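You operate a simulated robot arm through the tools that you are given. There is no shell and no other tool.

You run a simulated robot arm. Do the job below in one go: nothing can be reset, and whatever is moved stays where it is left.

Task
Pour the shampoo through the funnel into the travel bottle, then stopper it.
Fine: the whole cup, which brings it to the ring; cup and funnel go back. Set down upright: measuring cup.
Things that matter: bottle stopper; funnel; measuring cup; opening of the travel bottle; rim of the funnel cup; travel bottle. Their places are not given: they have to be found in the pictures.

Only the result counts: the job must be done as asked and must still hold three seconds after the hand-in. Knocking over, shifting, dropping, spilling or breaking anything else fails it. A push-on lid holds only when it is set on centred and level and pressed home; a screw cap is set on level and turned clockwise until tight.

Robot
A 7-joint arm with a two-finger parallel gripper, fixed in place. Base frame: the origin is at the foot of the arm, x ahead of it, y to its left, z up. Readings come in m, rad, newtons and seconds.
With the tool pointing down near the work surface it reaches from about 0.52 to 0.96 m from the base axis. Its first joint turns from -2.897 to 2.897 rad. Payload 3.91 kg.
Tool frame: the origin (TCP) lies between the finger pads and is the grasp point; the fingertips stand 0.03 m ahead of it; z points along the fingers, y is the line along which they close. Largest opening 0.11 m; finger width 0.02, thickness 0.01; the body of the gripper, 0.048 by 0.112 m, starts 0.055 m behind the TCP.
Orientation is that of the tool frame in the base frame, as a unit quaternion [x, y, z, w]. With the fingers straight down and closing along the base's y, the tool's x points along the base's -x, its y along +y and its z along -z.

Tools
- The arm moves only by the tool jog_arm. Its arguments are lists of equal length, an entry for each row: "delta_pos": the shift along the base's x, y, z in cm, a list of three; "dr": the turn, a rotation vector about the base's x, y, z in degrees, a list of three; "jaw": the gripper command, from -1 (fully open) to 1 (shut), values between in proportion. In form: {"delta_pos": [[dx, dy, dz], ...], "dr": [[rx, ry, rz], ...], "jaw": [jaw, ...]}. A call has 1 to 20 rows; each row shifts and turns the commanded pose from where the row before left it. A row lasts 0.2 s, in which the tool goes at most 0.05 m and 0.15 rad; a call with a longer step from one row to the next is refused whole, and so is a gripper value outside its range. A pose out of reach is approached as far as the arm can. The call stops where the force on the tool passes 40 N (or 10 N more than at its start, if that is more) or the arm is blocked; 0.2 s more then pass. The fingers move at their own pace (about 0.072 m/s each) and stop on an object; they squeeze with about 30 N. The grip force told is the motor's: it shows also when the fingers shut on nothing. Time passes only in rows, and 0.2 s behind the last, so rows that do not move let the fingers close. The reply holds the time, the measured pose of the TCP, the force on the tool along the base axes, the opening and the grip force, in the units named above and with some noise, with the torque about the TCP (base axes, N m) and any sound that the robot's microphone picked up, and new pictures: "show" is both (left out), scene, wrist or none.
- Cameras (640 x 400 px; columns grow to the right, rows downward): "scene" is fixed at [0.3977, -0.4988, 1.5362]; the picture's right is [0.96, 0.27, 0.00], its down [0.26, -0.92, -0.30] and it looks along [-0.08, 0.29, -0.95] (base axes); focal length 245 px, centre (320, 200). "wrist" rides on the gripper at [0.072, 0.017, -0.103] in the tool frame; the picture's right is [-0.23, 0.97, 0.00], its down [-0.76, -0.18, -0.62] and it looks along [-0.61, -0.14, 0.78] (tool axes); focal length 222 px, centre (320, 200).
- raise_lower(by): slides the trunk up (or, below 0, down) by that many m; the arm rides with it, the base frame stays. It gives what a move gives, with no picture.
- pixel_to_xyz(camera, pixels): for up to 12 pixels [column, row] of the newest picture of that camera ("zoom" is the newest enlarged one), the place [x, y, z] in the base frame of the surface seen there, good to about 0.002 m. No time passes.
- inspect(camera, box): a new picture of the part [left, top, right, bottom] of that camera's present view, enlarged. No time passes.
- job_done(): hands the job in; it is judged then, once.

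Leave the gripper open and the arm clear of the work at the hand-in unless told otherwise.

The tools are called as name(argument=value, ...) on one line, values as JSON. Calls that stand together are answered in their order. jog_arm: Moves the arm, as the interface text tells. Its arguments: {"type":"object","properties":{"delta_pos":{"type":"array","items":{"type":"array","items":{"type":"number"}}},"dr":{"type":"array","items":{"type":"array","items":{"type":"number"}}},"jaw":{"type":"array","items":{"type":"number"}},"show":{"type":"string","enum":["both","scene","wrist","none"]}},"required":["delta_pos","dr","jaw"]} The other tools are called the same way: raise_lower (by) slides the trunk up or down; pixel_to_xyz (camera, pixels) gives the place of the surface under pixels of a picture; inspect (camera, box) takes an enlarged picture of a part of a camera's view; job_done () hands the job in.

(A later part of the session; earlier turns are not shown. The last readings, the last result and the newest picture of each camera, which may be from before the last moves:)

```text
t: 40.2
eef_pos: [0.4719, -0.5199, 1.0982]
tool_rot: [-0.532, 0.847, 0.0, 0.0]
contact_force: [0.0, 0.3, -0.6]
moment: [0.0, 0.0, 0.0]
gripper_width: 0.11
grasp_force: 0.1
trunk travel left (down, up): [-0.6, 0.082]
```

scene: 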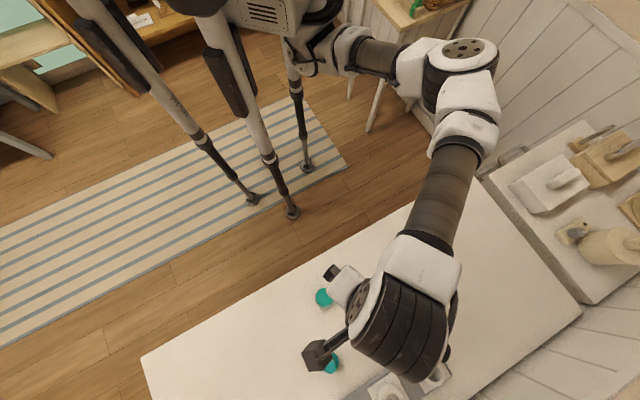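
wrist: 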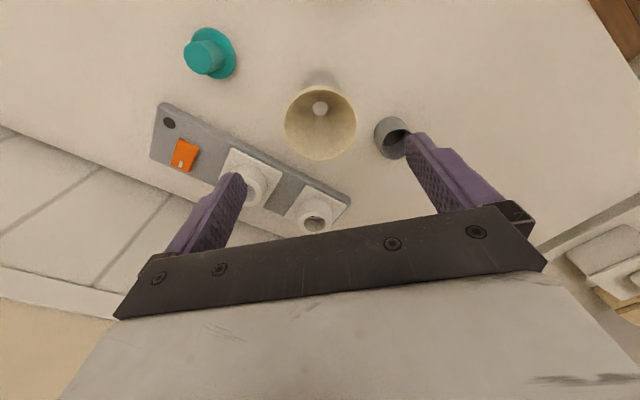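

The 64° yaw was followed exactly. Continue another 69.5°.

jog_arm(delta_pos=[[0, 0, 0], [0, 0, 0], [0, 0, 0], [0, 0, 0], [0, 0, 0], [0, 0, 0], [0, 0, 0], [0, 0, 0], [0, 0, 0], [0, 0, 0]], dr=[[0, 0, 7.722], [0, 0, 7.722], [0, 0, 7.722], [0, 0, 7.722], [0, 0, 7.722], [0, 0, 7.722], [0, 0, 7.722], [0, 0, 7.722], [0, 0, 7.724], [0, 0, 0]], jaw=[-1, -1, -1, -1, -1, -1, -1, -1, -1, -1], show="scene")

```text
t: 42.4
eef_pos: [0.4721, -0.5192, 1.1004]
tool_rot: [0.919, -0.395, 0.0, 0.0]
contact_force: [0.3, -0.1, -0.3]
moment: [0.01, -0.01, -0.02]
gripper_width: 0.11
grasp_force: 0.1
trunk travel left (down, up): [-0.6, 0.082]
```

scene: 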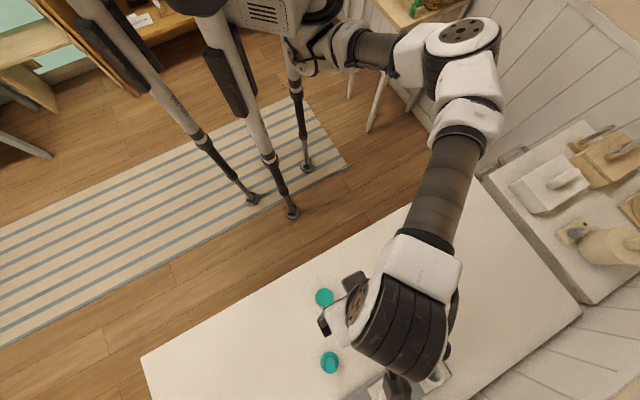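

Tool x now points along the radial direction (azimuth -46.5°). Now I test tilting the tool up to a 25° dip (65° tilt about -t) here in free space.

jog_arm(delta_pos=[[0, 0, 0], [0, 0, 0], [0, 0, 0], [0, 0, 0], [0, 0, 0], [0, 0, 0], [0, 0, 0], [0, 0, 0], [0, 0, 0]], dr=[[-5.891, -5.598, 0], [-5.891, -5.598, 0], [-5.891, -5.598, 0], [-5.891, -5.598, 0], [-5.891, -5.598, 0], [-5.891, -5.598, 0], [-5.891, -5.598, 0], [-5.891, -5.598, 0], [0, 0, 0]], jaw=[-1, -1, -1, -1, -1, -1, -1, -1, -1])

```text
t: 44.4
eef_pos: [0.4701, -0.5203, 1.099]
tool_rot: [0.774, -0.333, 0.494, 0.213]
contact_force: [0.5, -0.2, -0.5]
moment: [-0.01, -0.02, 0.01]
gripper_width: 0.1103
grasp_force: 0.0
trunk travel left (down, up): [-0.6, 0.082]
```

scene: 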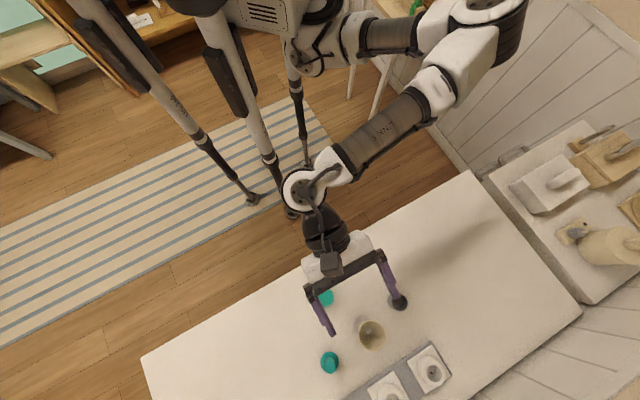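
wrist: 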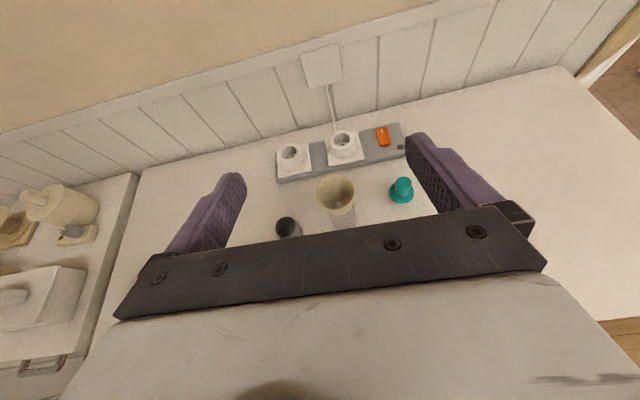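

The pose is reached and the camera is on top. Now I test the pouring roll (about -d, top toward +t) by 120° here in the air with the empty gripper.

jog_arm(delta_pos=[[0, 0, 0], [0, 0, 0], [0, 0, 0], [0, 0, 0], [0, 0, 0], [0, 0, 0], [0, 0, 0], [0, 0, 0], [0, 0, 0], [0, 0, 0], [0, 0, 0], [0, 0, 0], [0, 0, 0], [0, 0, 0], [0, 0, 0], [0, 0, 0]], dr=[[-5.51, 5.8, 0], [-5.51, 5.8, 0], [-5.51, 5.8, 0], [-5.51, 5.8, 0], [-5.51, 5.8, 0], [-5.51, 5.8, 0], [-5.51, 5.8, 0], [-5.51, 5.8, 0], [-5.51, 5.8, 0], [-5.51, 5.8, 0], [-5.51, 5.8, 0], [-5.51, 5.8, 0], [-5.51, 5.8, 0], [-5.51, 5.8, 0], [-5.51, 5.8, 0], [0, 0, 0]], jaw=[-1, -1, -1, -1, -1, -1, -1, -1, -1, -1, -1, -1, -1, -1, -1, -1])

```text
t: 47.8
eef_pos: [0.4894, -0.5104, 1.0887]
tool_rot: [0.6, 0.204, 0.008, 0.774]
contact_force: [-0.2, -0.6, -0.4]
moment: [0.0, -0.05, 0.0]
gripper_width: 0.1101
grasp_force: 0.1
out of reach, approached as far as the arm can: row 10, 11
trunk travel left (down, up): [-0.6, 0.082]
```

scene: 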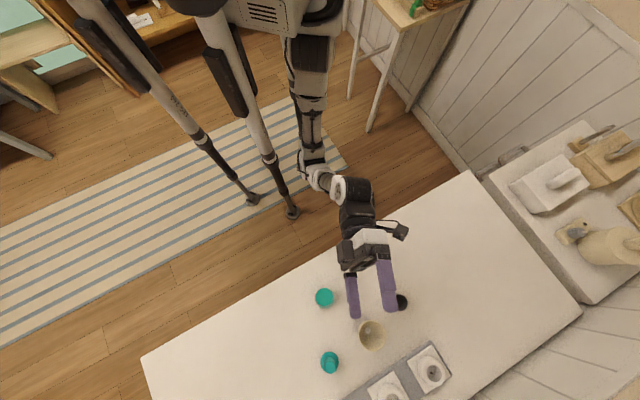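
wrist: 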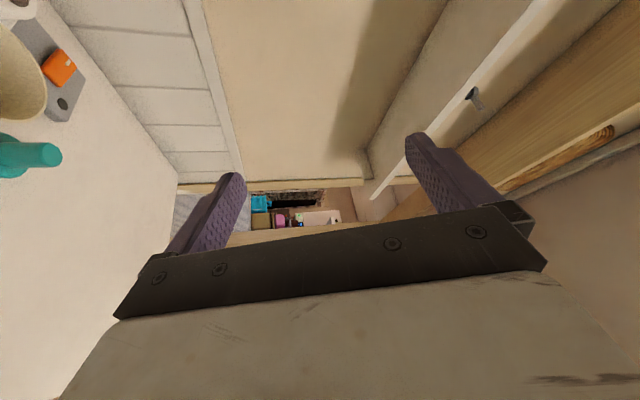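

At rows 10–11 the arm met a limit and re-folded to another elbow posture; the end orientation is nearly right. I'll let it settle, then roll back to see whether this new posture covers the whole range smoothly.

jog_arm(delta_pos=[[0, 0, 0], [0, 0, 0]], dr=[[0, 0, 0], [0, 0, 0]], jaw=[-1, -1], show="none")

jog_arm(delta_pos=[[0, 0, 0], [0, 0, 0], [0, 0, 0], [0, 0, 0], [0, 0, 0], [0, 0, 0], [0, 0, 0]], dr=[[5.51, -5.8, 0], [5.51, -5.8, 0], [5.51, -5.8, 0], [5.51, -5.8, 0], [5.51, -5.8, 0], [5.51, -5.8, 0], [0, 0, 0]], jaw=[-1, -1, -1, -1, -1, -1, -1], show="scene")

```text
t: 48.4
eef_pos: [0.4884, -0.5103, 1.0887]
tool_rot: [0.599, 0.203, 0.008, 0.774]
contact_force: [0.1, 0.0, -0.4]
moment: [0.0, 0.0, -0.01]
gripper_width: 0.11
grasp_force: 0.1
trunk travel left (down, up): [-0.6, 0.082]
```

```text
t: 50.0
eef_pos: [0.4896, -0.5094, 1.0955]
tool_rot: [0.763, -0.046, 0.243, 0.598]
contact_force: [0.2, -0.2, 0.1]
moment: [-0.01, -0.02, -0.01]
gripper_width: 0.1101
grasp_force: 0.1
out of reach, approached as far as the arm can: row 3
trunk travel left (down, up): [-0.6, 0.082]
```

scene: 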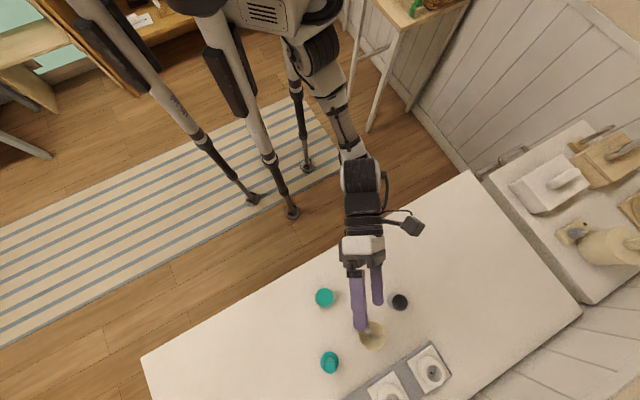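

It tracks; one row hit a limit again. Continue rolling back the remaining ≈63° to see if this posture reaches upright.

jog_arm(delta_pos=[[0, 0, 0], [0, 0, 0], [0, 0, 0], [0, 0, 0], [0, 0, 0], [0, 0, 0], [0, 0, 0], [0, 0, 0], [0, 0, 0]], dr=[[5.51, -5.8, 0], [5.51, -5.8, 0], [5.51, -5.8, 0], [5.51, -5.8, 0], [5.51, -5.8, 0], [5.51, -5.8, 0], [5.51, -5.8, 0], [5.51, -5.8, 0], [0, 0, 0]], jaw=[-1, -1, -1, -1, -1, -1, -1, -1, -1], show="scene")

```text
t: 52.0
eef_pos: [0.4892, -0.5093, 1.0934]
tool_rot: [0.772, -0.357, 0.481, 0.212]
contact_force: [-0.3, 0.0, -0.6]
moment: [0.0, -0.03, 0.0]
gripper_width: 0.1101
grasp_force: 0.1
trunk travel left (down, up): [-0.6, 0.082]
```

scene: 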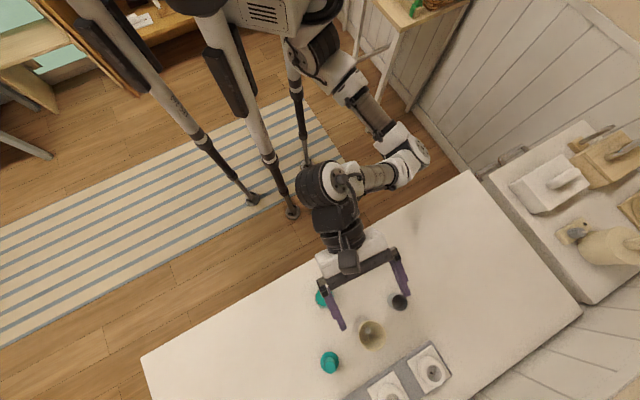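

Upright reached smoothly in this posture. Test the forward roll again by 120°, in two parts.

jog_arm(delta_pos=[[0, 0, 0], [0, 0, 0], [0, 0, 0], [0, 0, 0], [0, 0, 0], [0, 0, 0], [0, 0, 0], [0, 0, 0], [0, 0, 0]], dr=[[-5.51, 5.8, 0], [-5.51, 5.8, 0], [-5.51, 5.8, 0], [-5.51, 5.8, 0], [-5.51, 5.8, 0], [-5.51, 5.8, 0], [-5.51, 5.8, 0], [-5.51, 5.8, 0], [0, 0, 0]], jaw=[-1, -1, -1, -1, -1, -1, -1, -1, -1], show="scene")

jog_arm(delta_pos=[[0, 0, 0], [0, 0, 0], [0, 0, 0], [0, 0, 0], [0, 0, 0], [0, 0, 0], [0, 0, 0], [0, 0, 0]], dr=[[-5.51, 5.8, 0], [-5.51, 5.8, 0], [-5.51, 5.8, 0], [-5.51, 5.8, 0], [-5.51, 5.8, 0], [-5.51, 5.8, 0], [-5.51, 5.8, 0], [0, 0, 0]], jaw=[-1, -1, -1, -1, -1, -1, -1, -1], show="scene")

```text
t: 54.0
eef_pos: [0.4891, -0.5092, 1.0949]
tool_rot: [0.762, -0.045, 0.241, 0.599]
contact_force: [-1.2, 0.0, 0.0]
moment: [-0.06, -0.03, 0.0]
gripper_width: 0.1098
grasp_force: 0.0
trunk travel left (down, up): [-0.6, 0.082]
```

scene: 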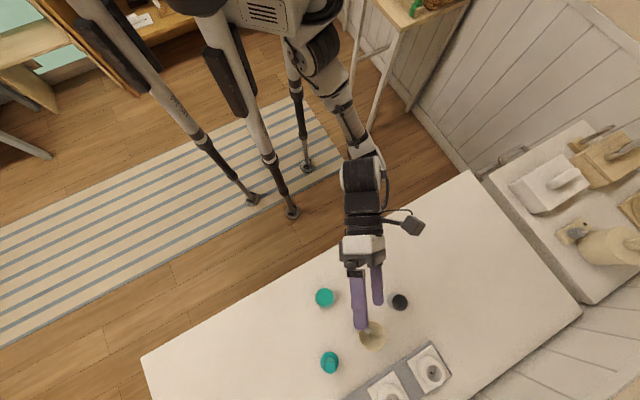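

```text
t: 55.8
eef_pos: [0.488, -0.5093, 1.0942]
tool_rot: [0.561, 0.242, -0.033, 0.791]
contact_force: [-1.2, 0.8, 0.4]
moment: [0.04, -0.01, 0.01]
gripper_width: 0.1099
grasp_force: 0.0
trunk travel left (down, up): [-0.6, 0.082]
```

scene: 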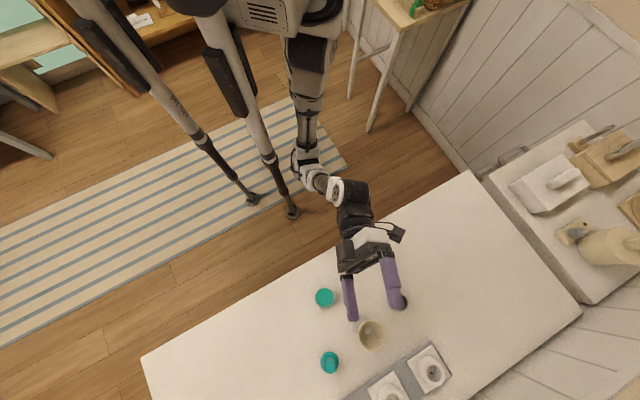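

The full 120° roll is smooth and position-exact in this posture. I'll roll back upright (in two calls) and then go to a place behind and above the cup to look at it.

jog_arm(delta_pos=[[0, 0, 0], [0, 0, 0], [0, 0, 0], [0, 0, 0], [0, 0, 0], [0, 0, 0], [0, 0, 0], [0, 0, 0], [0, 0, 0], [0, 0, 0], [0, 0, 0], [0, 0, 0], [0, 0, 0], [0, 0, 0], [0, 0, 0], [0, 0, 0]], dr=[[5.51, -5.8, 0], [5.51, -5.8, 0], [5.51, -5.8, 0], [5.51, -5.8, 0], [5.51, -5.8, 0], [5.51, -5.8, 0], [5.51, -5.8, 0], [5.51, -5.8, 0], [5.51, -5.8, 0], [5.51, -5.8, 0], [5.51, -5.8, 0], [5.51, -5.8, 0], [5.51, -5.8, 0], [5.51, -5.8, 0], [5.51, -5.8, 0], [0, 0, 0]], jaw=[-1, -1, -1, -1, -1, -1, -1, -1, -1, -1, -1, -1, -1, -1, -1, -1], show="scene")

jog_arm(delta_pos=[[-3, 1, -2], [-3, 1, -3], [-3, 0, -3], [-2, 0, -3], [0, 0, -3], [0, 0, 0]], dr=[[0, 0, 0], [0, 0, 0], [0, 0, 0], [0, 0, 0], [0, 0, 0], [0, 0, 0]], jaw=[-1, -1, -1, -1, -1, -1])

```text
t: 59.2
eef_pos: [0.4893, -0.5093, 1.0999]
tool_rot: [0.773, -0.356, 0.481, 0.21]
contact_force: [-0.3, -0.2, -0.1]
moment: [-0.01, -0.02, 0.0]
gripper_width: 0.1102
grasp_force: 0.0
out of reach, approached as far as the arm can: row 4
trunk travel left (down, up): [-0.6, 0.082]
```

scene: 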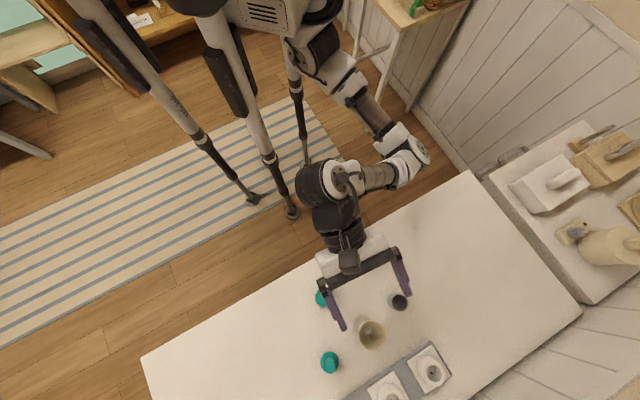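

```text
t: 60.6
eef_pos: [0.3803, -0.4897, 0.9617]
tool_rot: [0.773, -0.356, 0.481, 0.212]
contact_force: [-0.4, -0.4, -0.5]
moment: [0.0, -0.02, -0.02]
gripper_width: 0.11
grasp_force: 0.0
trunk travel left (down, up): [-0.6, 0.082]
```

scene: 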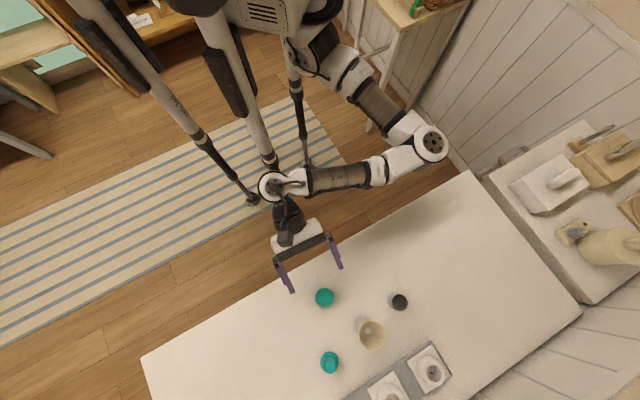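
wrist: 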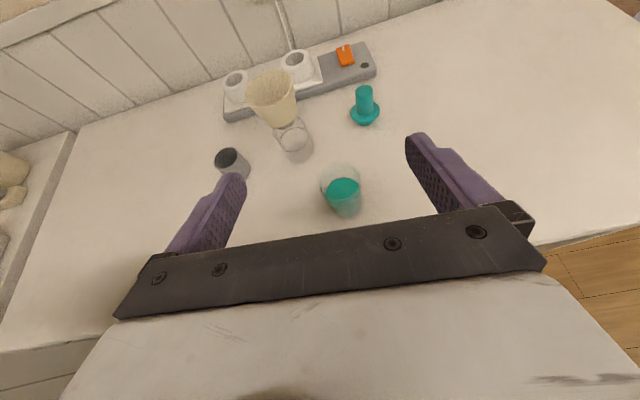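

Nice upright view. One small limit hit on the way back (cup would be empty then). Now zoom in on the cup at (342,190).

inspect(camera="wrist", box=[306, 150, 378, 225])

inspect(camera="wrist", box=[215, 60, 400, 180])

```text
5.33 times, centred on (342, 188) of wrist
```

zoom: 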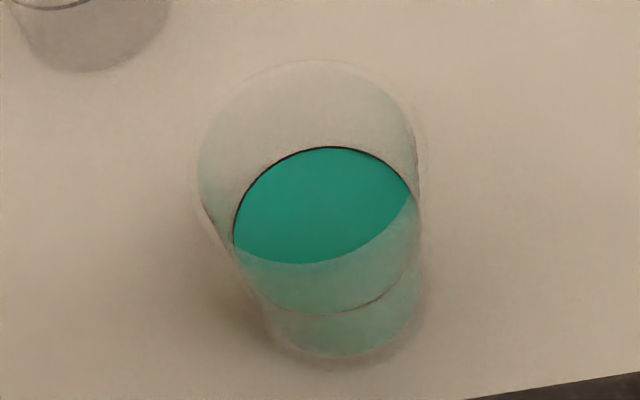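

```text
3.33 times, centred on (308, 120) of wrist
```

zoom: 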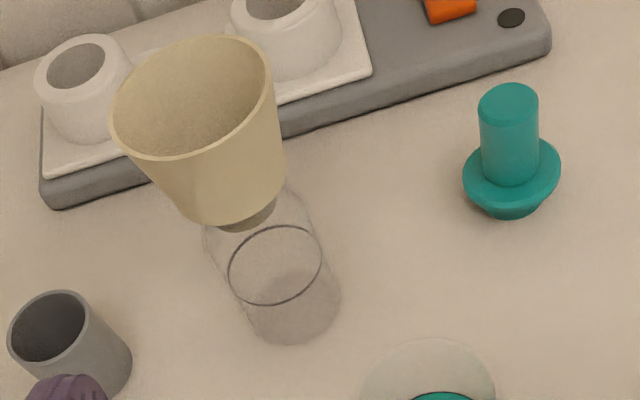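

The funnel sits well in the neck. I'll sample the cup: liquid edge, rim and walls.

inspect(camera="wrist", box=[306, 150, 378, 225])

pixel_to_xyz(camera="zoom", pixels=[[330, 152], [240, 235], [405, 188], [320, 255], [262, 185], [385, 165], [330, 305], [265, 285], [400, 280], [330, 345], [290, 330], [400, 320]])

pixel_to_xyz(camera="zoom", pixels=[[320, 62], [320, 66], [250, 90], [205, 150], [200, 175], [205, 210], [380, 85], [412, 125], [422, 160], [416, 200], [320, 100], [220, 235]])

```text
5.33 times, centred on (342, 188) of wrist
```

zoom: 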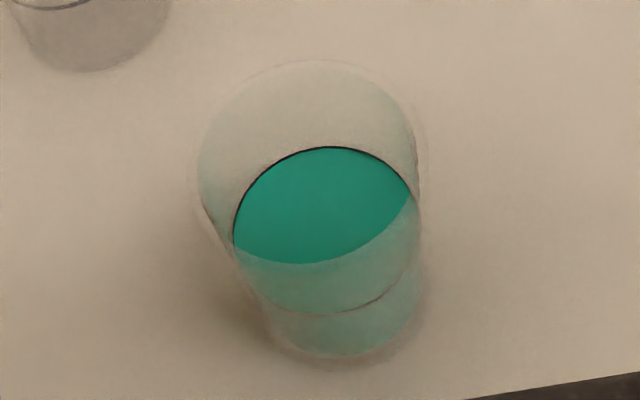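

```text
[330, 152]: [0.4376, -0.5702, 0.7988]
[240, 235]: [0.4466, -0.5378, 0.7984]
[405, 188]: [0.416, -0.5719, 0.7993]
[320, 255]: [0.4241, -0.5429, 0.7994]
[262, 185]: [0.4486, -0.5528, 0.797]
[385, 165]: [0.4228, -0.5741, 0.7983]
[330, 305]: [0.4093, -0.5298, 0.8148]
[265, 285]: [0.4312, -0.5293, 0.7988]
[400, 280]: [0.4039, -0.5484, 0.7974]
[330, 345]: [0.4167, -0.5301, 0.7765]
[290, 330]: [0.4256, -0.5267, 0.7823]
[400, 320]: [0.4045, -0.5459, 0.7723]
```

```text
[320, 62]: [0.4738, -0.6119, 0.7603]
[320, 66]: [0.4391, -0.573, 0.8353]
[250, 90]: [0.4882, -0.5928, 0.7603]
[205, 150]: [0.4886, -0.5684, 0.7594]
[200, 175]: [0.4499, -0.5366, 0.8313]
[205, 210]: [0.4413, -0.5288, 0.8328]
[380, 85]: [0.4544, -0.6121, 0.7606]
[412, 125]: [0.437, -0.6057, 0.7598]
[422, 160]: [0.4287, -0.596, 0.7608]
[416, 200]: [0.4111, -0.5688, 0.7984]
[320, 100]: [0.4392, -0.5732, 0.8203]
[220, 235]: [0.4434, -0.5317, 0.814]
```

Cup: axis ≈(0.427,-0.551), outer radius ≈0.026, rim z≈0.834, liquid z≈0.7985. I'll move over it (TCP z≈0.90, fingers straddling along t), then check.

jog_arm(delta_pos=[[1.5, -2, -1], [1.6, -2.1, -2], [1.57, -2.03, -2], [0, 0, -1.2], [0, 0, 0], [0, 0, 0]], dr=[[0, 0, 0], [0, 0, 0], [0, 0, 0], [0, 0, 0], [0, 0, 0], [0, 0, 0]], jaw=[-1, -1, -1, -1, -1, -1])

inspect(camera="scene", box=[270, 230, 390, 340])

```text
t: 62.0
eef_pos: [0.4269, -0.5498, 0.899]
tool_rot: [0.772, -0.356, 0.482, 0.213]
contact_force: [0.2, 0.3, 0.2]
moment: [0.01, -0.01, 0.03]
gripper_width: 0.11
grasp_force: 0.1
trunk travel left (down, up): [-0.6, 0.082]
```

scene: 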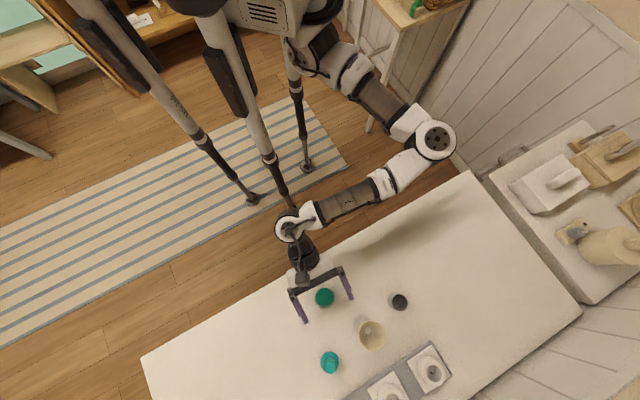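
wrist: 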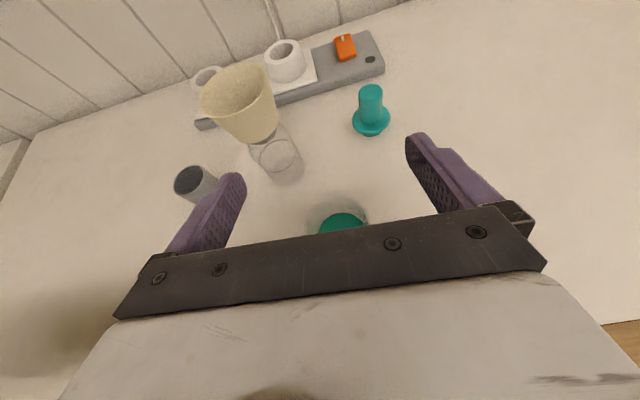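

```text
3.64 times, centred on (330, 285) of scene
```

zoom: 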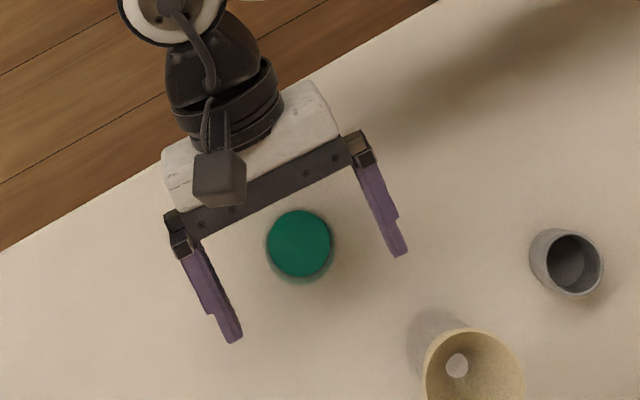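

Fingers straddle the cup. Descend 10 cm to TCP z≈0.797 in careful steps.

jog_arm(delta_pos=[[0, -0.1, -2], [0, 0, -2], [0, 0, -2], [0, 0, -2], [0, 0, -1.2], [0, 0, -1], [0, 0, 0], [0, 0, 0]], dr=[[0, 0, 0], [0, 0, 0], [0, 0, 0], [0, 0, 0], [0, 0, 0], [0, 0, 0], [0, 0, 0], [0, 0, 0]], jaw=[-1, -1, -1, -1, -1, -1, -1, -1])

inspect(camera="scene", box=[270, 230, 390, 340])

```text
t: 63.8
eef_pos: [0.4261, -0.552, 0.7959]
tool_rot: [0.772, -0.356, 0.482, 0.213]
contact_force: [0.0, 0.2, 1.1]
moment: [0.0, 0.03, 0.02]
gripper_width: 0.1102
grasp_force: 0.1
trunk travel left (down, up): [-0.6, 0.082]
```

scene: 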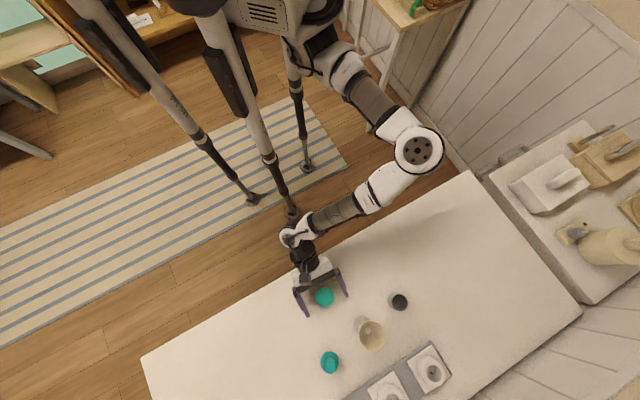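
wrist: 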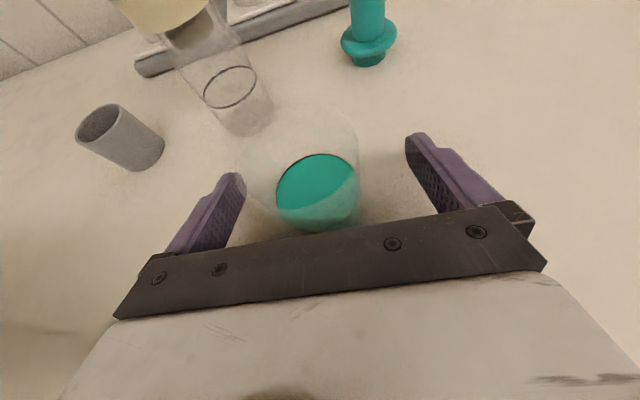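

```text
3.64 times, centred on (330, 285) of scene
```

zoom: 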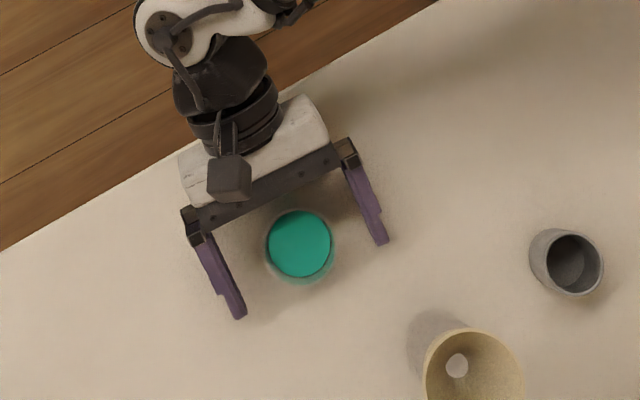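

The cup is between the fingers. I'll query finger and cup points in this view to check centring before closing.

pixel_to_xyz(camera="zoom", pixels=[[236, 308], [380, 236], [212, 255], [355, 180], [300, 245], [270, 240], [332, 245], [300, 212], [300, 276], [240, 312], [384, 240], [225, 285]])

```text
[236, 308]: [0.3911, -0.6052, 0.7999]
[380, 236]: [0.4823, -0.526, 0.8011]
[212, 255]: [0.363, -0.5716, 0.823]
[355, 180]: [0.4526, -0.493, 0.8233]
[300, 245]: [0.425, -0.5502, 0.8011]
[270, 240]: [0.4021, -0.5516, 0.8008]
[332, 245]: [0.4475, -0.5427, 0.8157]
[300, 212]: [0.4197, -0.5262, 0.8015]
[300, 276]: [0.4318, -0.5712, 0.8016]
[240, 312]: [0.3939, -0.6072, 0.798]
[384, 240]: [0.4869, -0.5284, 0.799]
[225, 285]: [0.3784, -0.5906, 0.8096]
```

The cup is about 1.5–2 mm off the finger mid-line toward +t; shift (0.11,0.10) cm, then close.

jog_arm(delta_pos=[[0.11, 0.1, 0], [0, 0, 0], [0, 0, 0], [0, 0, 0], [0, 0, 0], [0, 0, 0]], dr=[[0, 0, 0], [0, 0, 0], [0, 0, 0], [0, 0, 0], [0, 0, 0], [0, 0, 0]], jaw=[-1, -1, 1, 1, 1, 1])

inspect(camera="scene", box=[270, 230, 390, 340])

```text
t: 65.2
eef_pos: [0.4271, -0.551, 0.7961]
tool_rot: [0.772, -0.356, 0.482, 0.212]
contact_force: [-0.2, 0.1, -0.1]
moment: [-0.06, 0.04, -0.04]
gripper_width: 0.0533
grasp_force: 29.5
trunk travel left (down, up): [-0.6, 0.082]
```

scene: 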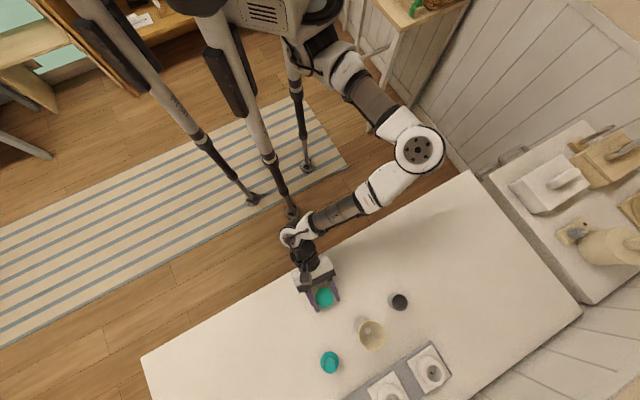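
wrist: 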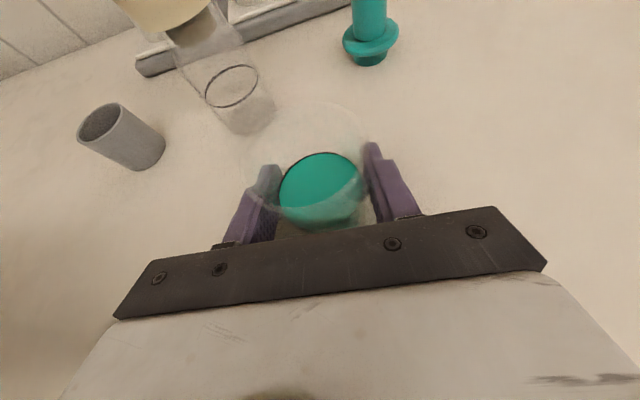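

```text
3.64 times, centred on (330, 285) of scene
```

zoom: 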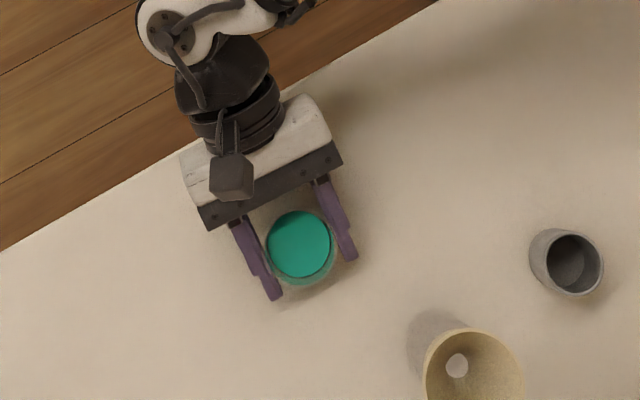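

Gripped the cup at 0.0533 m (TCP (0.427,-0.551,0.796)). Before lifting liquid, I want a dry run of the pour path with the empty gripper to be sure no limit is hit. The cup is still on the table, so I open, rise, and set the fingers to cup width.

jog_arm(delta_pos=[[0, 0, 0], [0, 0, 0], [0, 0, 0], [0, 0, 2], [0, 0, 3], [0, 0, 4], [0, 0, 4], [0, 0, 4.4], [0, 0, 0]], dr=[[0, 0, 0], [0, 0, 0], [0, 0, 0], [0, 0, 0], [0, 0, 0], [0, 0, 0], [0, 0, 0], [0, 0, 0], [0, 0, 0]], jaw=[-1, -1, -1, -1, -1, -1, -1, 0.03, 0.03], show="scene")

```text
t: 67.2
eef_pos: [0.4254, -0.5491, 0.9705]
tool_rot: [0.772, -0.357, 0.481, 0.213]
contact_force: [-0.7, 0.3, 0.2]
moment: [0.0, 0.01, -0.02]
gripper_width: 0.0534
grasp_force: 0.1
trunk travel left (down, up): [-0.6, 0.082]
```

scene: 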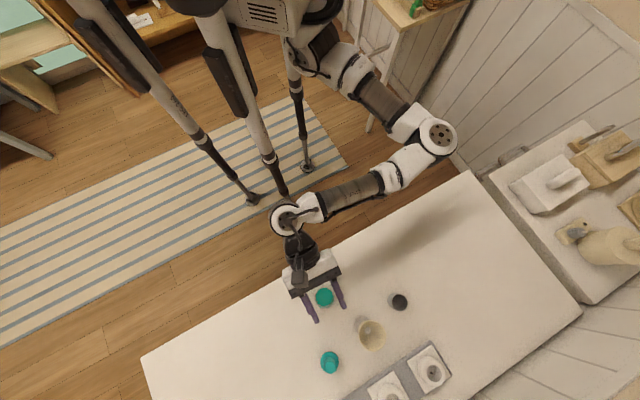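

The cup is undisturbed. Dry run part 1: go to the pre-pour place beside the funnel, roll to 40°.

jog_arm(delta_pos=[[1.0, -1.6, 0], [1.0, -1.6, 0], [1.0, -1.65, 0], [1.05, -1.65, 0], [1.05, -1.65, 0], [1.0, -1.65, 0], [0, 0, 0], [0.15, 0.13, -0.74], [0.15, 0.13, -0.74], [0.15, 0.13, -0.74], [0.15, 0.14, -0.74], [0.16, 0.14, -0.73], [0, 0, 0]], dr=[[0, 0, 0], [0, 0, 0], [0, 0, 0], [0, 0, 0], [0, 0, 0], [0, 0, 0], [0, 0, 0], [-5.3, 5.99, 0], [-5.3, 5.99, 0], [-5.3, 5.99, 0], [-5.3, 5.99, 0], [-5.3, 5.99, 0], [0, 0, 0]], jaw=[0.03, 0.03, 0.03, 0.03, 0.03, 0.03, 0.03, 0.03, 0.03, 0.03, 0.03, 0.03, 0.03])

```text
t: 70.0
eef_pos: [0.4945, -0.6425, 0.937]
tool_rot: [0.803, -0.19, 0.352, 0.442]
contact_force: [-0.3, -0.5, 0.4]
moment: [0.01, 0.01, -0.02]
gripper_width: 0.0535
grasp_force: 0.0
out of reach, approached as far as the arm can: row 12
trunk travel left (down, up): [-0.6, 0.082]
```

scene: 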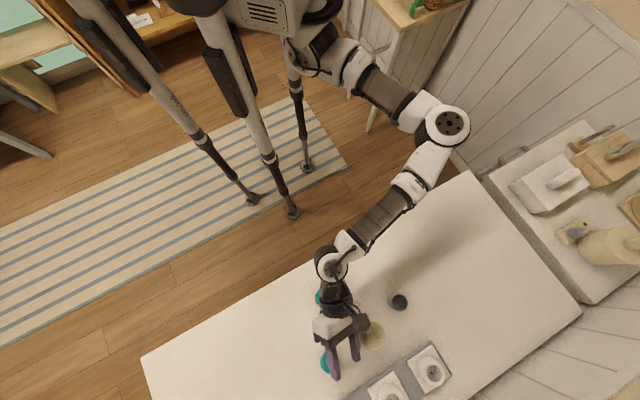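
wrist: 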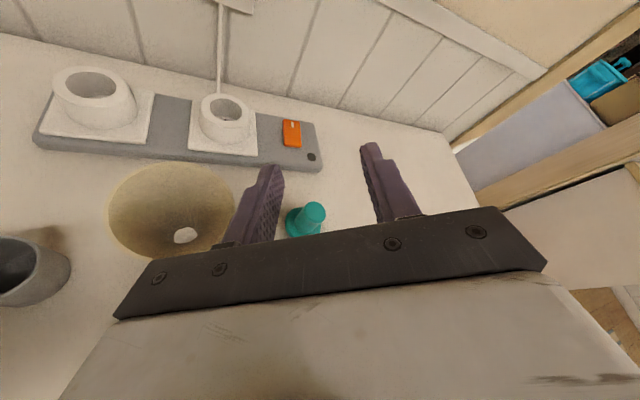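

Good that I checked: here the roll meets a limit at ≈35–40°. Rolling the other way (pour toward -t, about +d) unwinds the wrist instead, so I'll roll back upright and test the mirrored pour from the other side of the funnel.

jog_arm(delta_pos=[[-0.15, -0.13, 0.7], [-0.15, -0.13, 0.7], [-0.15, -0.13, 0.7], [-0.15, -0.13, 0.7], [-0.15, -0.13, 0.7], [0, 0, 0]], dr=[[4.664, -5.273, 0], [4.664, -5.273, 0], [4.664, -5.273, 0], [4.664, -5.273, 0], [4.664, -5.273, 0], [0, 0, 0]], jaw=[0.03, 0.03, 0.03, 0.03, 0.03, 0.03], show="none")

```text
t: 71.4
eef_pos: [0.4868, -0.6495, 0.9722]
tool_rot: [0.773, -0.354, 0.479, 0.219]
contact_force: [0.4, 0.5, 0.1]
moment: [-0.01, 0.01, -0.01]
gripper_width: 0.0532
grasp_force: 0.0
trunk travel left (down, up): [-0.6, 0.082]
```

Level again. I'll pass over the funnel at z≈0.97 to its other side and test the mirrored roll to 40°.

jog_arm(delta_pos=[[2.13, 1.91, 0], [2.13, 1.91, 0], [2.13, 1.91, 0], [2.13, 1.91, 0], [2.12, 1.91, 0], [2.12, 1.9, 0], [0, 0, 0], [-0.15, -0.13, -0.74], [-0.15, -0.13, -0.74], [-0.15, -0.13, -0.74], [-0.15, -0.14, -0.74], [-0.16, -0.14, -0.73], [0, 0, 0]], dr=[[0, 0, 0], [0, 0, 0], [0, 0, 0], [0, 0, 0], [0, 0, 0], [0, 0, 0], [0, 0, 0], [5.23, -6.05, 0], [5.23, -6.05, 0], [5.23, -6.05, 0], [5.23, -6.05, 0], [5.23, -6.05, 0], [0, 0, 0]], jaw=[0.03, 0.03, 0.03, 0.03, 0.03, 0.03, 0.03, 0.03, 0.03, 0.03, 0.03, 0.03, 0.03])

```text
t: 74.2
eef_pos: [0.6076, -0.5404, 0.9357]
tool_rot: [0.652, -0.495, 0.571, -0.061]
contact_force: [-0.2, -0.8, -0.8]
moment: [-0.02, 0.0, -0.01]
gripper_width: 0.0534
grasp_force: 0.0
trunk travel left (down, up): [-0.6, 0.082]
```

scene: 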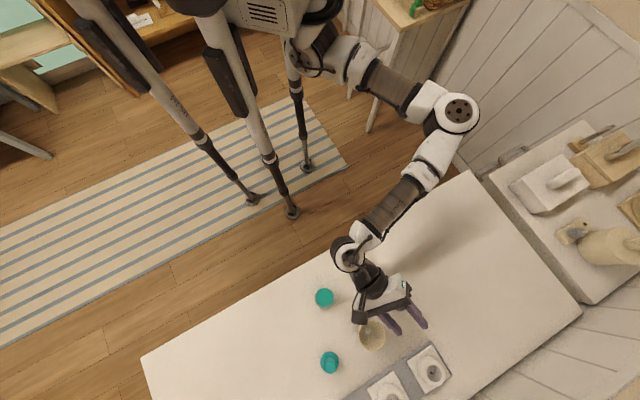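
wrist: 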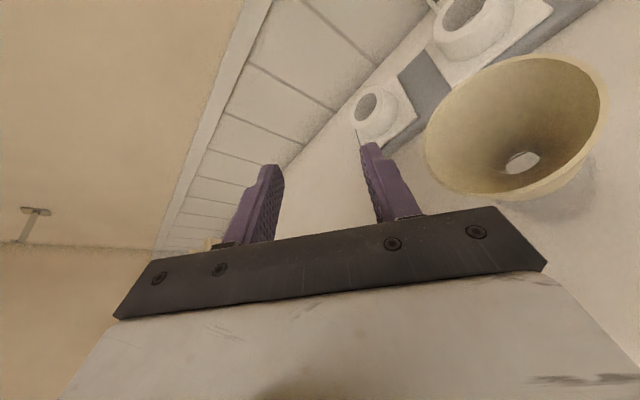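

No limit here. Continue the dry run to 88°.

jog_arm(delta_pos=[[-0.96, -0.85, -0.67], [-0.13, -0.11, 0.05], [-0.18, -0.16, 0.24], [-0.12, -0.1, 0.24], [-0.18, -0.16, 0.6], [-0.23, -0.21, 0.57], [0, 0, 0], [0, 0, 0]], dr=[[5.23, -6.05, 0], [5.23, -6.05, 0], [5.23, -6.05, 0], [5.23, -6.05, 0], [5.23, -6.05, 0], [5.23, -6.05, 0], [0, 0, 0], [0, 0, 0]], jaw=[0.03, 0.03, 0.03, 0.03, 0.03, 0.03, 0.03, 0.03])

inspect(camera="scene", box=[330, 260, 450, 370])

```text
t: 76.0
eef_pos: [0.5885, -0.5555, 0.946]
tool_rot: [0.404, -0.586, 0.591, -0.381]
contact_force: [0.8, -0.3, 0.3]
moment: [0.02, -0.02, -0.02]
gripper_width: 0.0533
grasp_force: 0.1
trunk travel left (down, up): [-0.6, 0.082]
```

scene: 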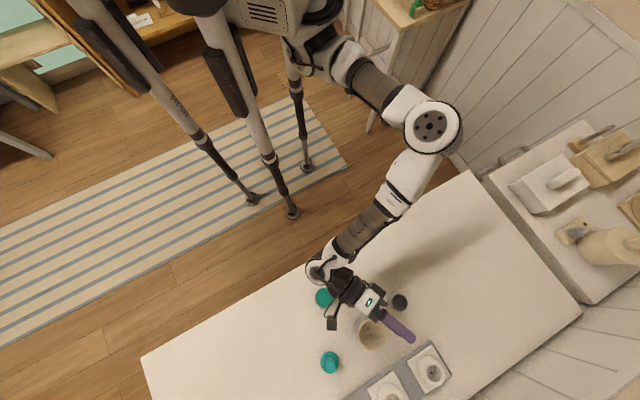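
wrist: 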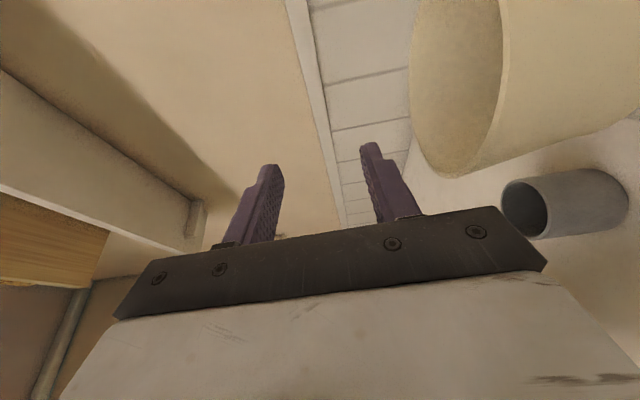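

```text
3.64 times, centred on (390, 315) of scene
```

zoom: 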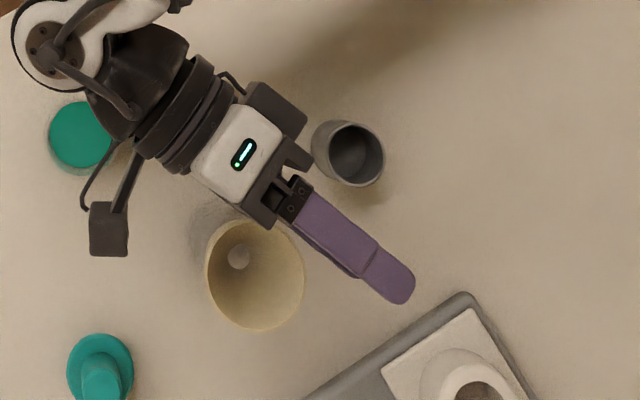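

At 88° no limit and a good clearance to the funnel. Continue to 124°.

jog_arm(delta_pos=[[-0.29, -0.26, 0.52], [-0.16, -0.14, 0.23], [-0.38, -0.33, 0.42], [-0.4, -0.35, 0.36], [-0.44, -0.4, 0.26], [0, 0, 0], [0, 0, 0]], dr=[[5.23, -6.05, 0], [2.615, -3.025, 0], [5.23, -6.05, 0], [5.23, -6.05, 0], [5.23, -6.05, 0], [0, 0, 0], [0, 0, 0]], jaw=[0.03, 0.03, 0.03, 0.03, 0.03, 0.03, 0.03])

inspect(camera="scene", box=[330, 260, 450, 370])

```text
t: 77.6
eef_pos: [0.5725, -0.5714, 0.9641]
tool_rot: [-0.169, 0.588, -0.538, 0.58]
contact_force: [0.4, 0.3, 0.3]
moment: [0.05, 0.0, 0.02]
gripper_width: 0.0535
grasp_force: 0.0
trunk travel left (down, up): [-0.6, 0.082]
```

scene: 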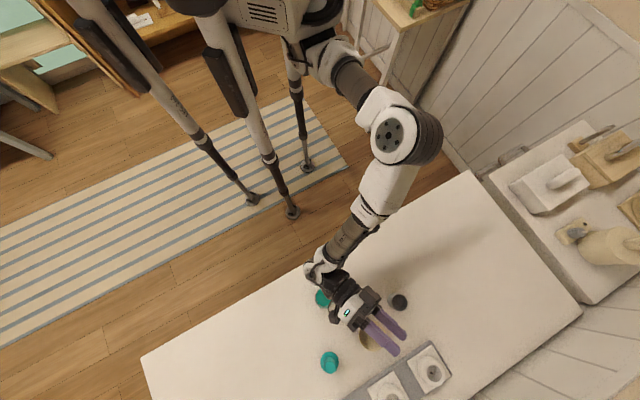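
wrist: 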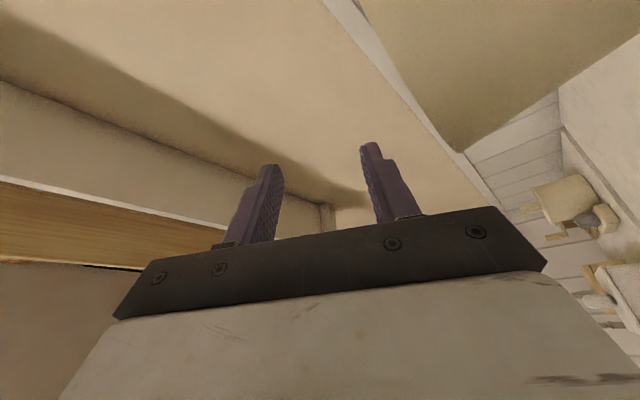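

```text
3.64 times, centred on (390, 315) of scene
```

zoom: 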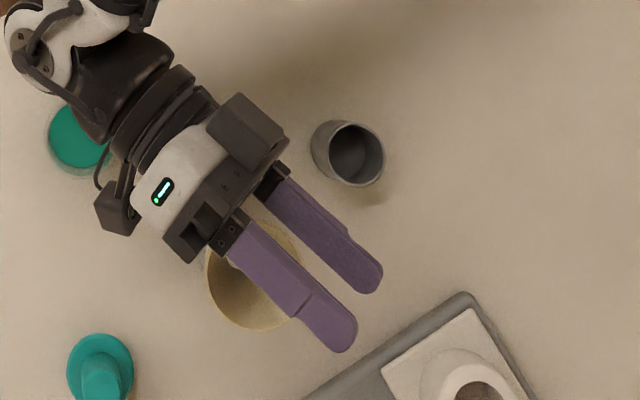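

The full mirrored pour path works (124°, no limit, no contact). Reverse the dry run to upright.

jog_arm(delta_pos=[[0.44, 0.4, -0.26], [0.4, 0.35, -0.36], [0.38, 0.33, -0.42], [0.16, 0.14, -0.23], [0.29, 0.26, -0.52], [0.23, 0.21, -0.57], [0.18, 0.16, -0.6], [0.12, 0.1, -0.24], [0.18, 0.16, -0.24], [0.13, 0.11, -0.05], [0.96, 0.85, 0.67], [0.16, 0.14, 0.73], [0.15, 0.14, 0.74], [0.15, 0.13, 0.74], [0.15, 0.13, 0.74], [0.15, 0.13, 0.74], [0, 0, 0]], dr=[[-5.23, 6.05, 0], [-5.23, 6.05, 0], [-5.23, 6.05, 0], [-2.615, 3.025, 0], [-5.23, 6.05, 0], [-5.23, 6.05, 0], [-5.23, 6.05, 0], [-5.23, 6.05, 0], [-5.23, 6.05, 0], [-5.23, 6.05, 0], [-5.23, 6.05, 0], [-5.23, 6.05, 0], [-5.23, 6.05, 0], [-5.23, 6.05, 0], [-5.23, 6.05, 0], [-5.23, 6.05, 0], [0, 0, 0]], jaw=[0.03, 0.03, 0.03, 0.03, 0.03, 0.03, 0.03, 0.03, 0.03, 0.03, 0.03, 0.03, 0.03, 0.03, 0.03, 0.03, 0.03])

```text
t: 81.2
eef_pos: [0.6122, -0.5348, 0.9715]
tool_rot: [0.773, -0.353, 0.478, 0.22]
contact_force: [0.7, -0.1, -0.2]
moment: [0.01, -0.01, 0.02]
gripper_width: 0.0537
grasp_force: 0.1
trunk travel left (down, up): [-0.6, 0.082]
```

scene: 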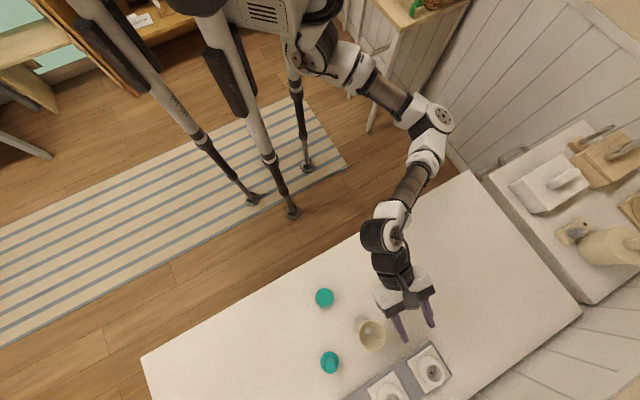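
wrist: 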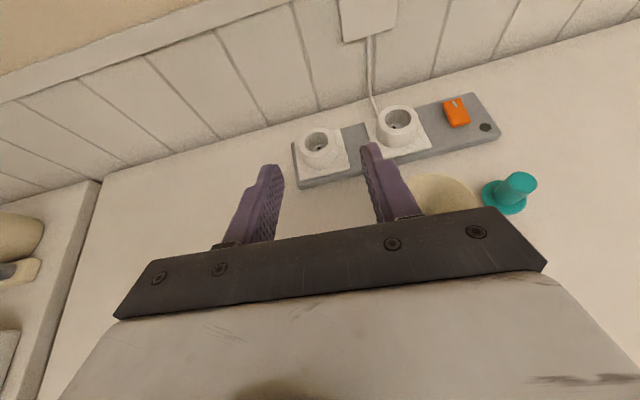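

Back upright. Return above the cup and open the fingers.

jog_arm(delta_pos=[[-3.1, -0.27, 0], [-3.1, -0.27, 0], [-3.1, -0.27, 0], [-3.1, -0.27, 0], [-3.1, -0.27, 0], [-3.0, -0.27, 0], [0, 0, 0], [0, 0, 0]], dr=[[0, 0, 0], [0, 0, 0], [0, 0, 0], [0, 0, 0], [0, 0, 0], [0, 0, 0], [0, 0, 0], [0, 0, 0]], jaw=[0.03, 0.03, 0.03, 0.03, -1, -1, -1, -1])

inspect(camera="scene", box=[270, 230, 390, 340])

```text
t: 83.0
eef_pos: [0.4289, -0.5487, 0.9723]
tool_rot: [0.773, -0.353, 0.479, 0.219]
contact_force: [-0.1, 0.5, -0.5]
moment: [-0.01, -0.01, -0.01]
gripper_width: 0.1101
grasp_force: 0.0
trunk travel left (down, up): [-0.6, 0.082]
```

scene: 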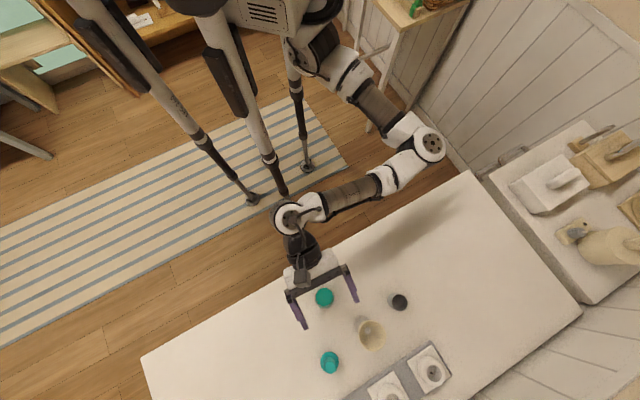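
wrist: 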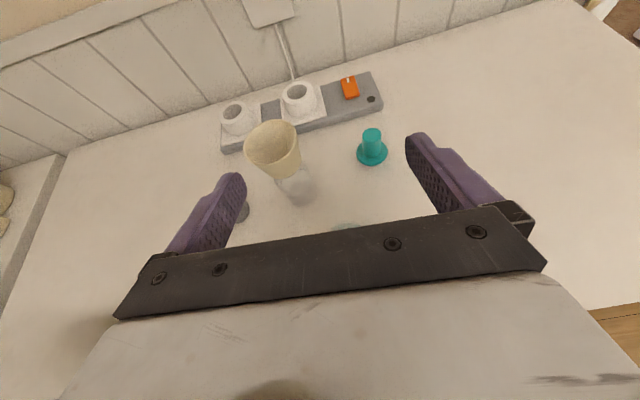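

```text
3.64 times, centred on (330, 285) of scene
```

zoom: 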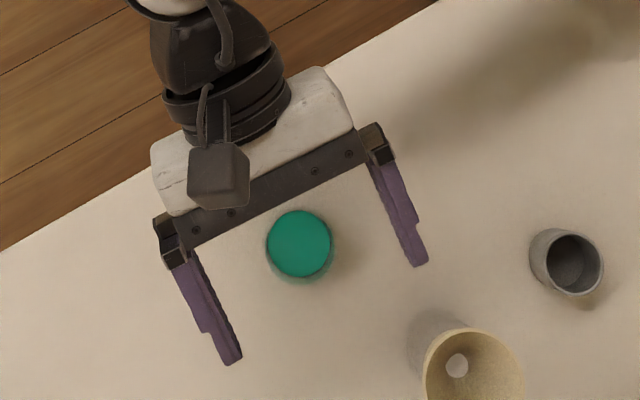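

Cup unmoved. Descend to the same grasp place (0.427,-0.551,0.796).

jog_arm(delta_pos=[[-0.15, -0.2, -2.5], [0, 0, -2.5], [0, 0, -2.5], [0, 0, -2.5], [0, 0, -2.5], [0, 0, -2], [0, 0, -1.6], [0, 0, -1.5], [0, 0, 0], [0, 0, 0]], dr=[[0, 0, 0], [0, 0, 0], [0, 0, 0], [0, 0, 0], [0, 0, 0], [0, 0, 0], [0, 0, 0], [0, 0, 0], [0, 0, 0], [0, 0, 0]], jaw=[-1, -1, -1, -1, -1, -1, -1, -1, -1, -1])

inspect(camera="scene", box=[270, 230, 390, 340])

pixel_to_xyz(camera="zoom", pixels=[[236, 308], [380, 236], [212, 255], [355, 180], [300, 245], [270, 240], [332, 245], [300, 212], [300, 276], [240, 312], [384, 240], [225, 285]])

```text
t: 85.2
eef_pos: [0.4294, -0.5523, 0.7955]
tool_rot: [0.774, -0.351, 0.48, 0.217]
contact_force: [-0.1, 0.6, 0.0]
moment: [0.05, 0.0, 0.02]
gripper_width: 0.1101
grasp_force: 0.1
trunk travel left (down, up): [-0.6, 0.082]
```

scene: 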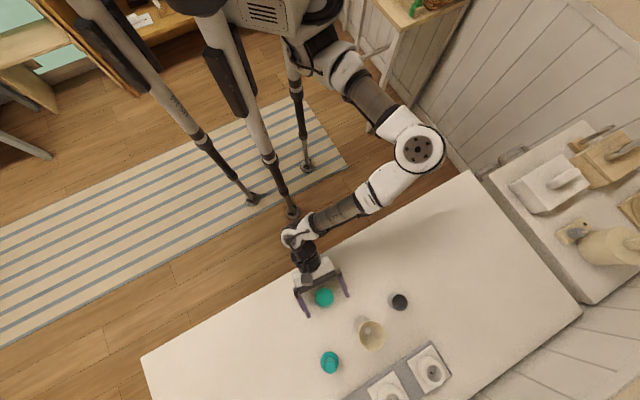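
wrist: 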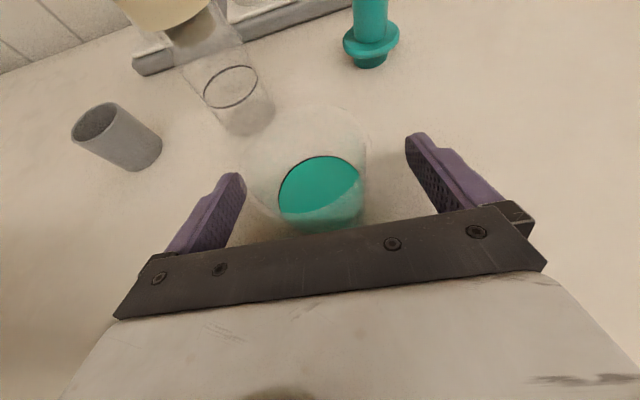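

```text
3.64 times, centred on (330, 285) of scene
```

zoom: 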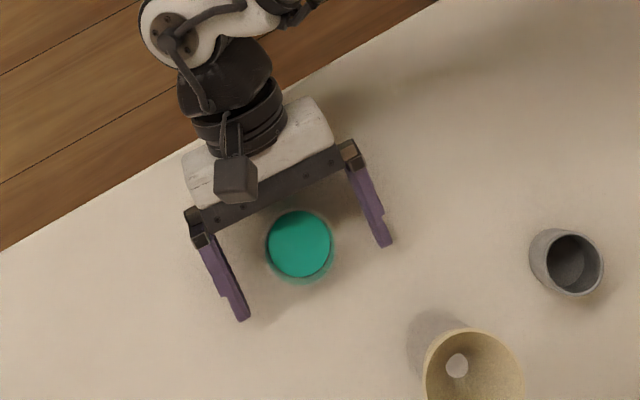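

```text
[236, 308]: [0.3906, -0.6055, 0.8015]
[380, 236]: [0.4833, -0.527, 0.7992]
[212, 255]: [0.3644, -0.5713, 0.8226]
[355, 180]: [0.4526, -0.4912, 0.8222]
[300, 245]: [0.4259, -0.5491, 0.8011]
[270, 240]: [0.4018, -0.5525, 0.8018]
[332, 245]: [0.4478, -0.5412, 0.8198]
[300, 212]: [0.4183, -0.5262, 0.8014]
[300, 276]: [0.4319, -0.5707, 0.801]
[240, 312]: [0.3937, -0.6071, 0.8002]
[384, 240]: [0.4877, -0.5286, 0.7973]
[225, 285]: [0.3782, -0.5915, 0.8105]
```

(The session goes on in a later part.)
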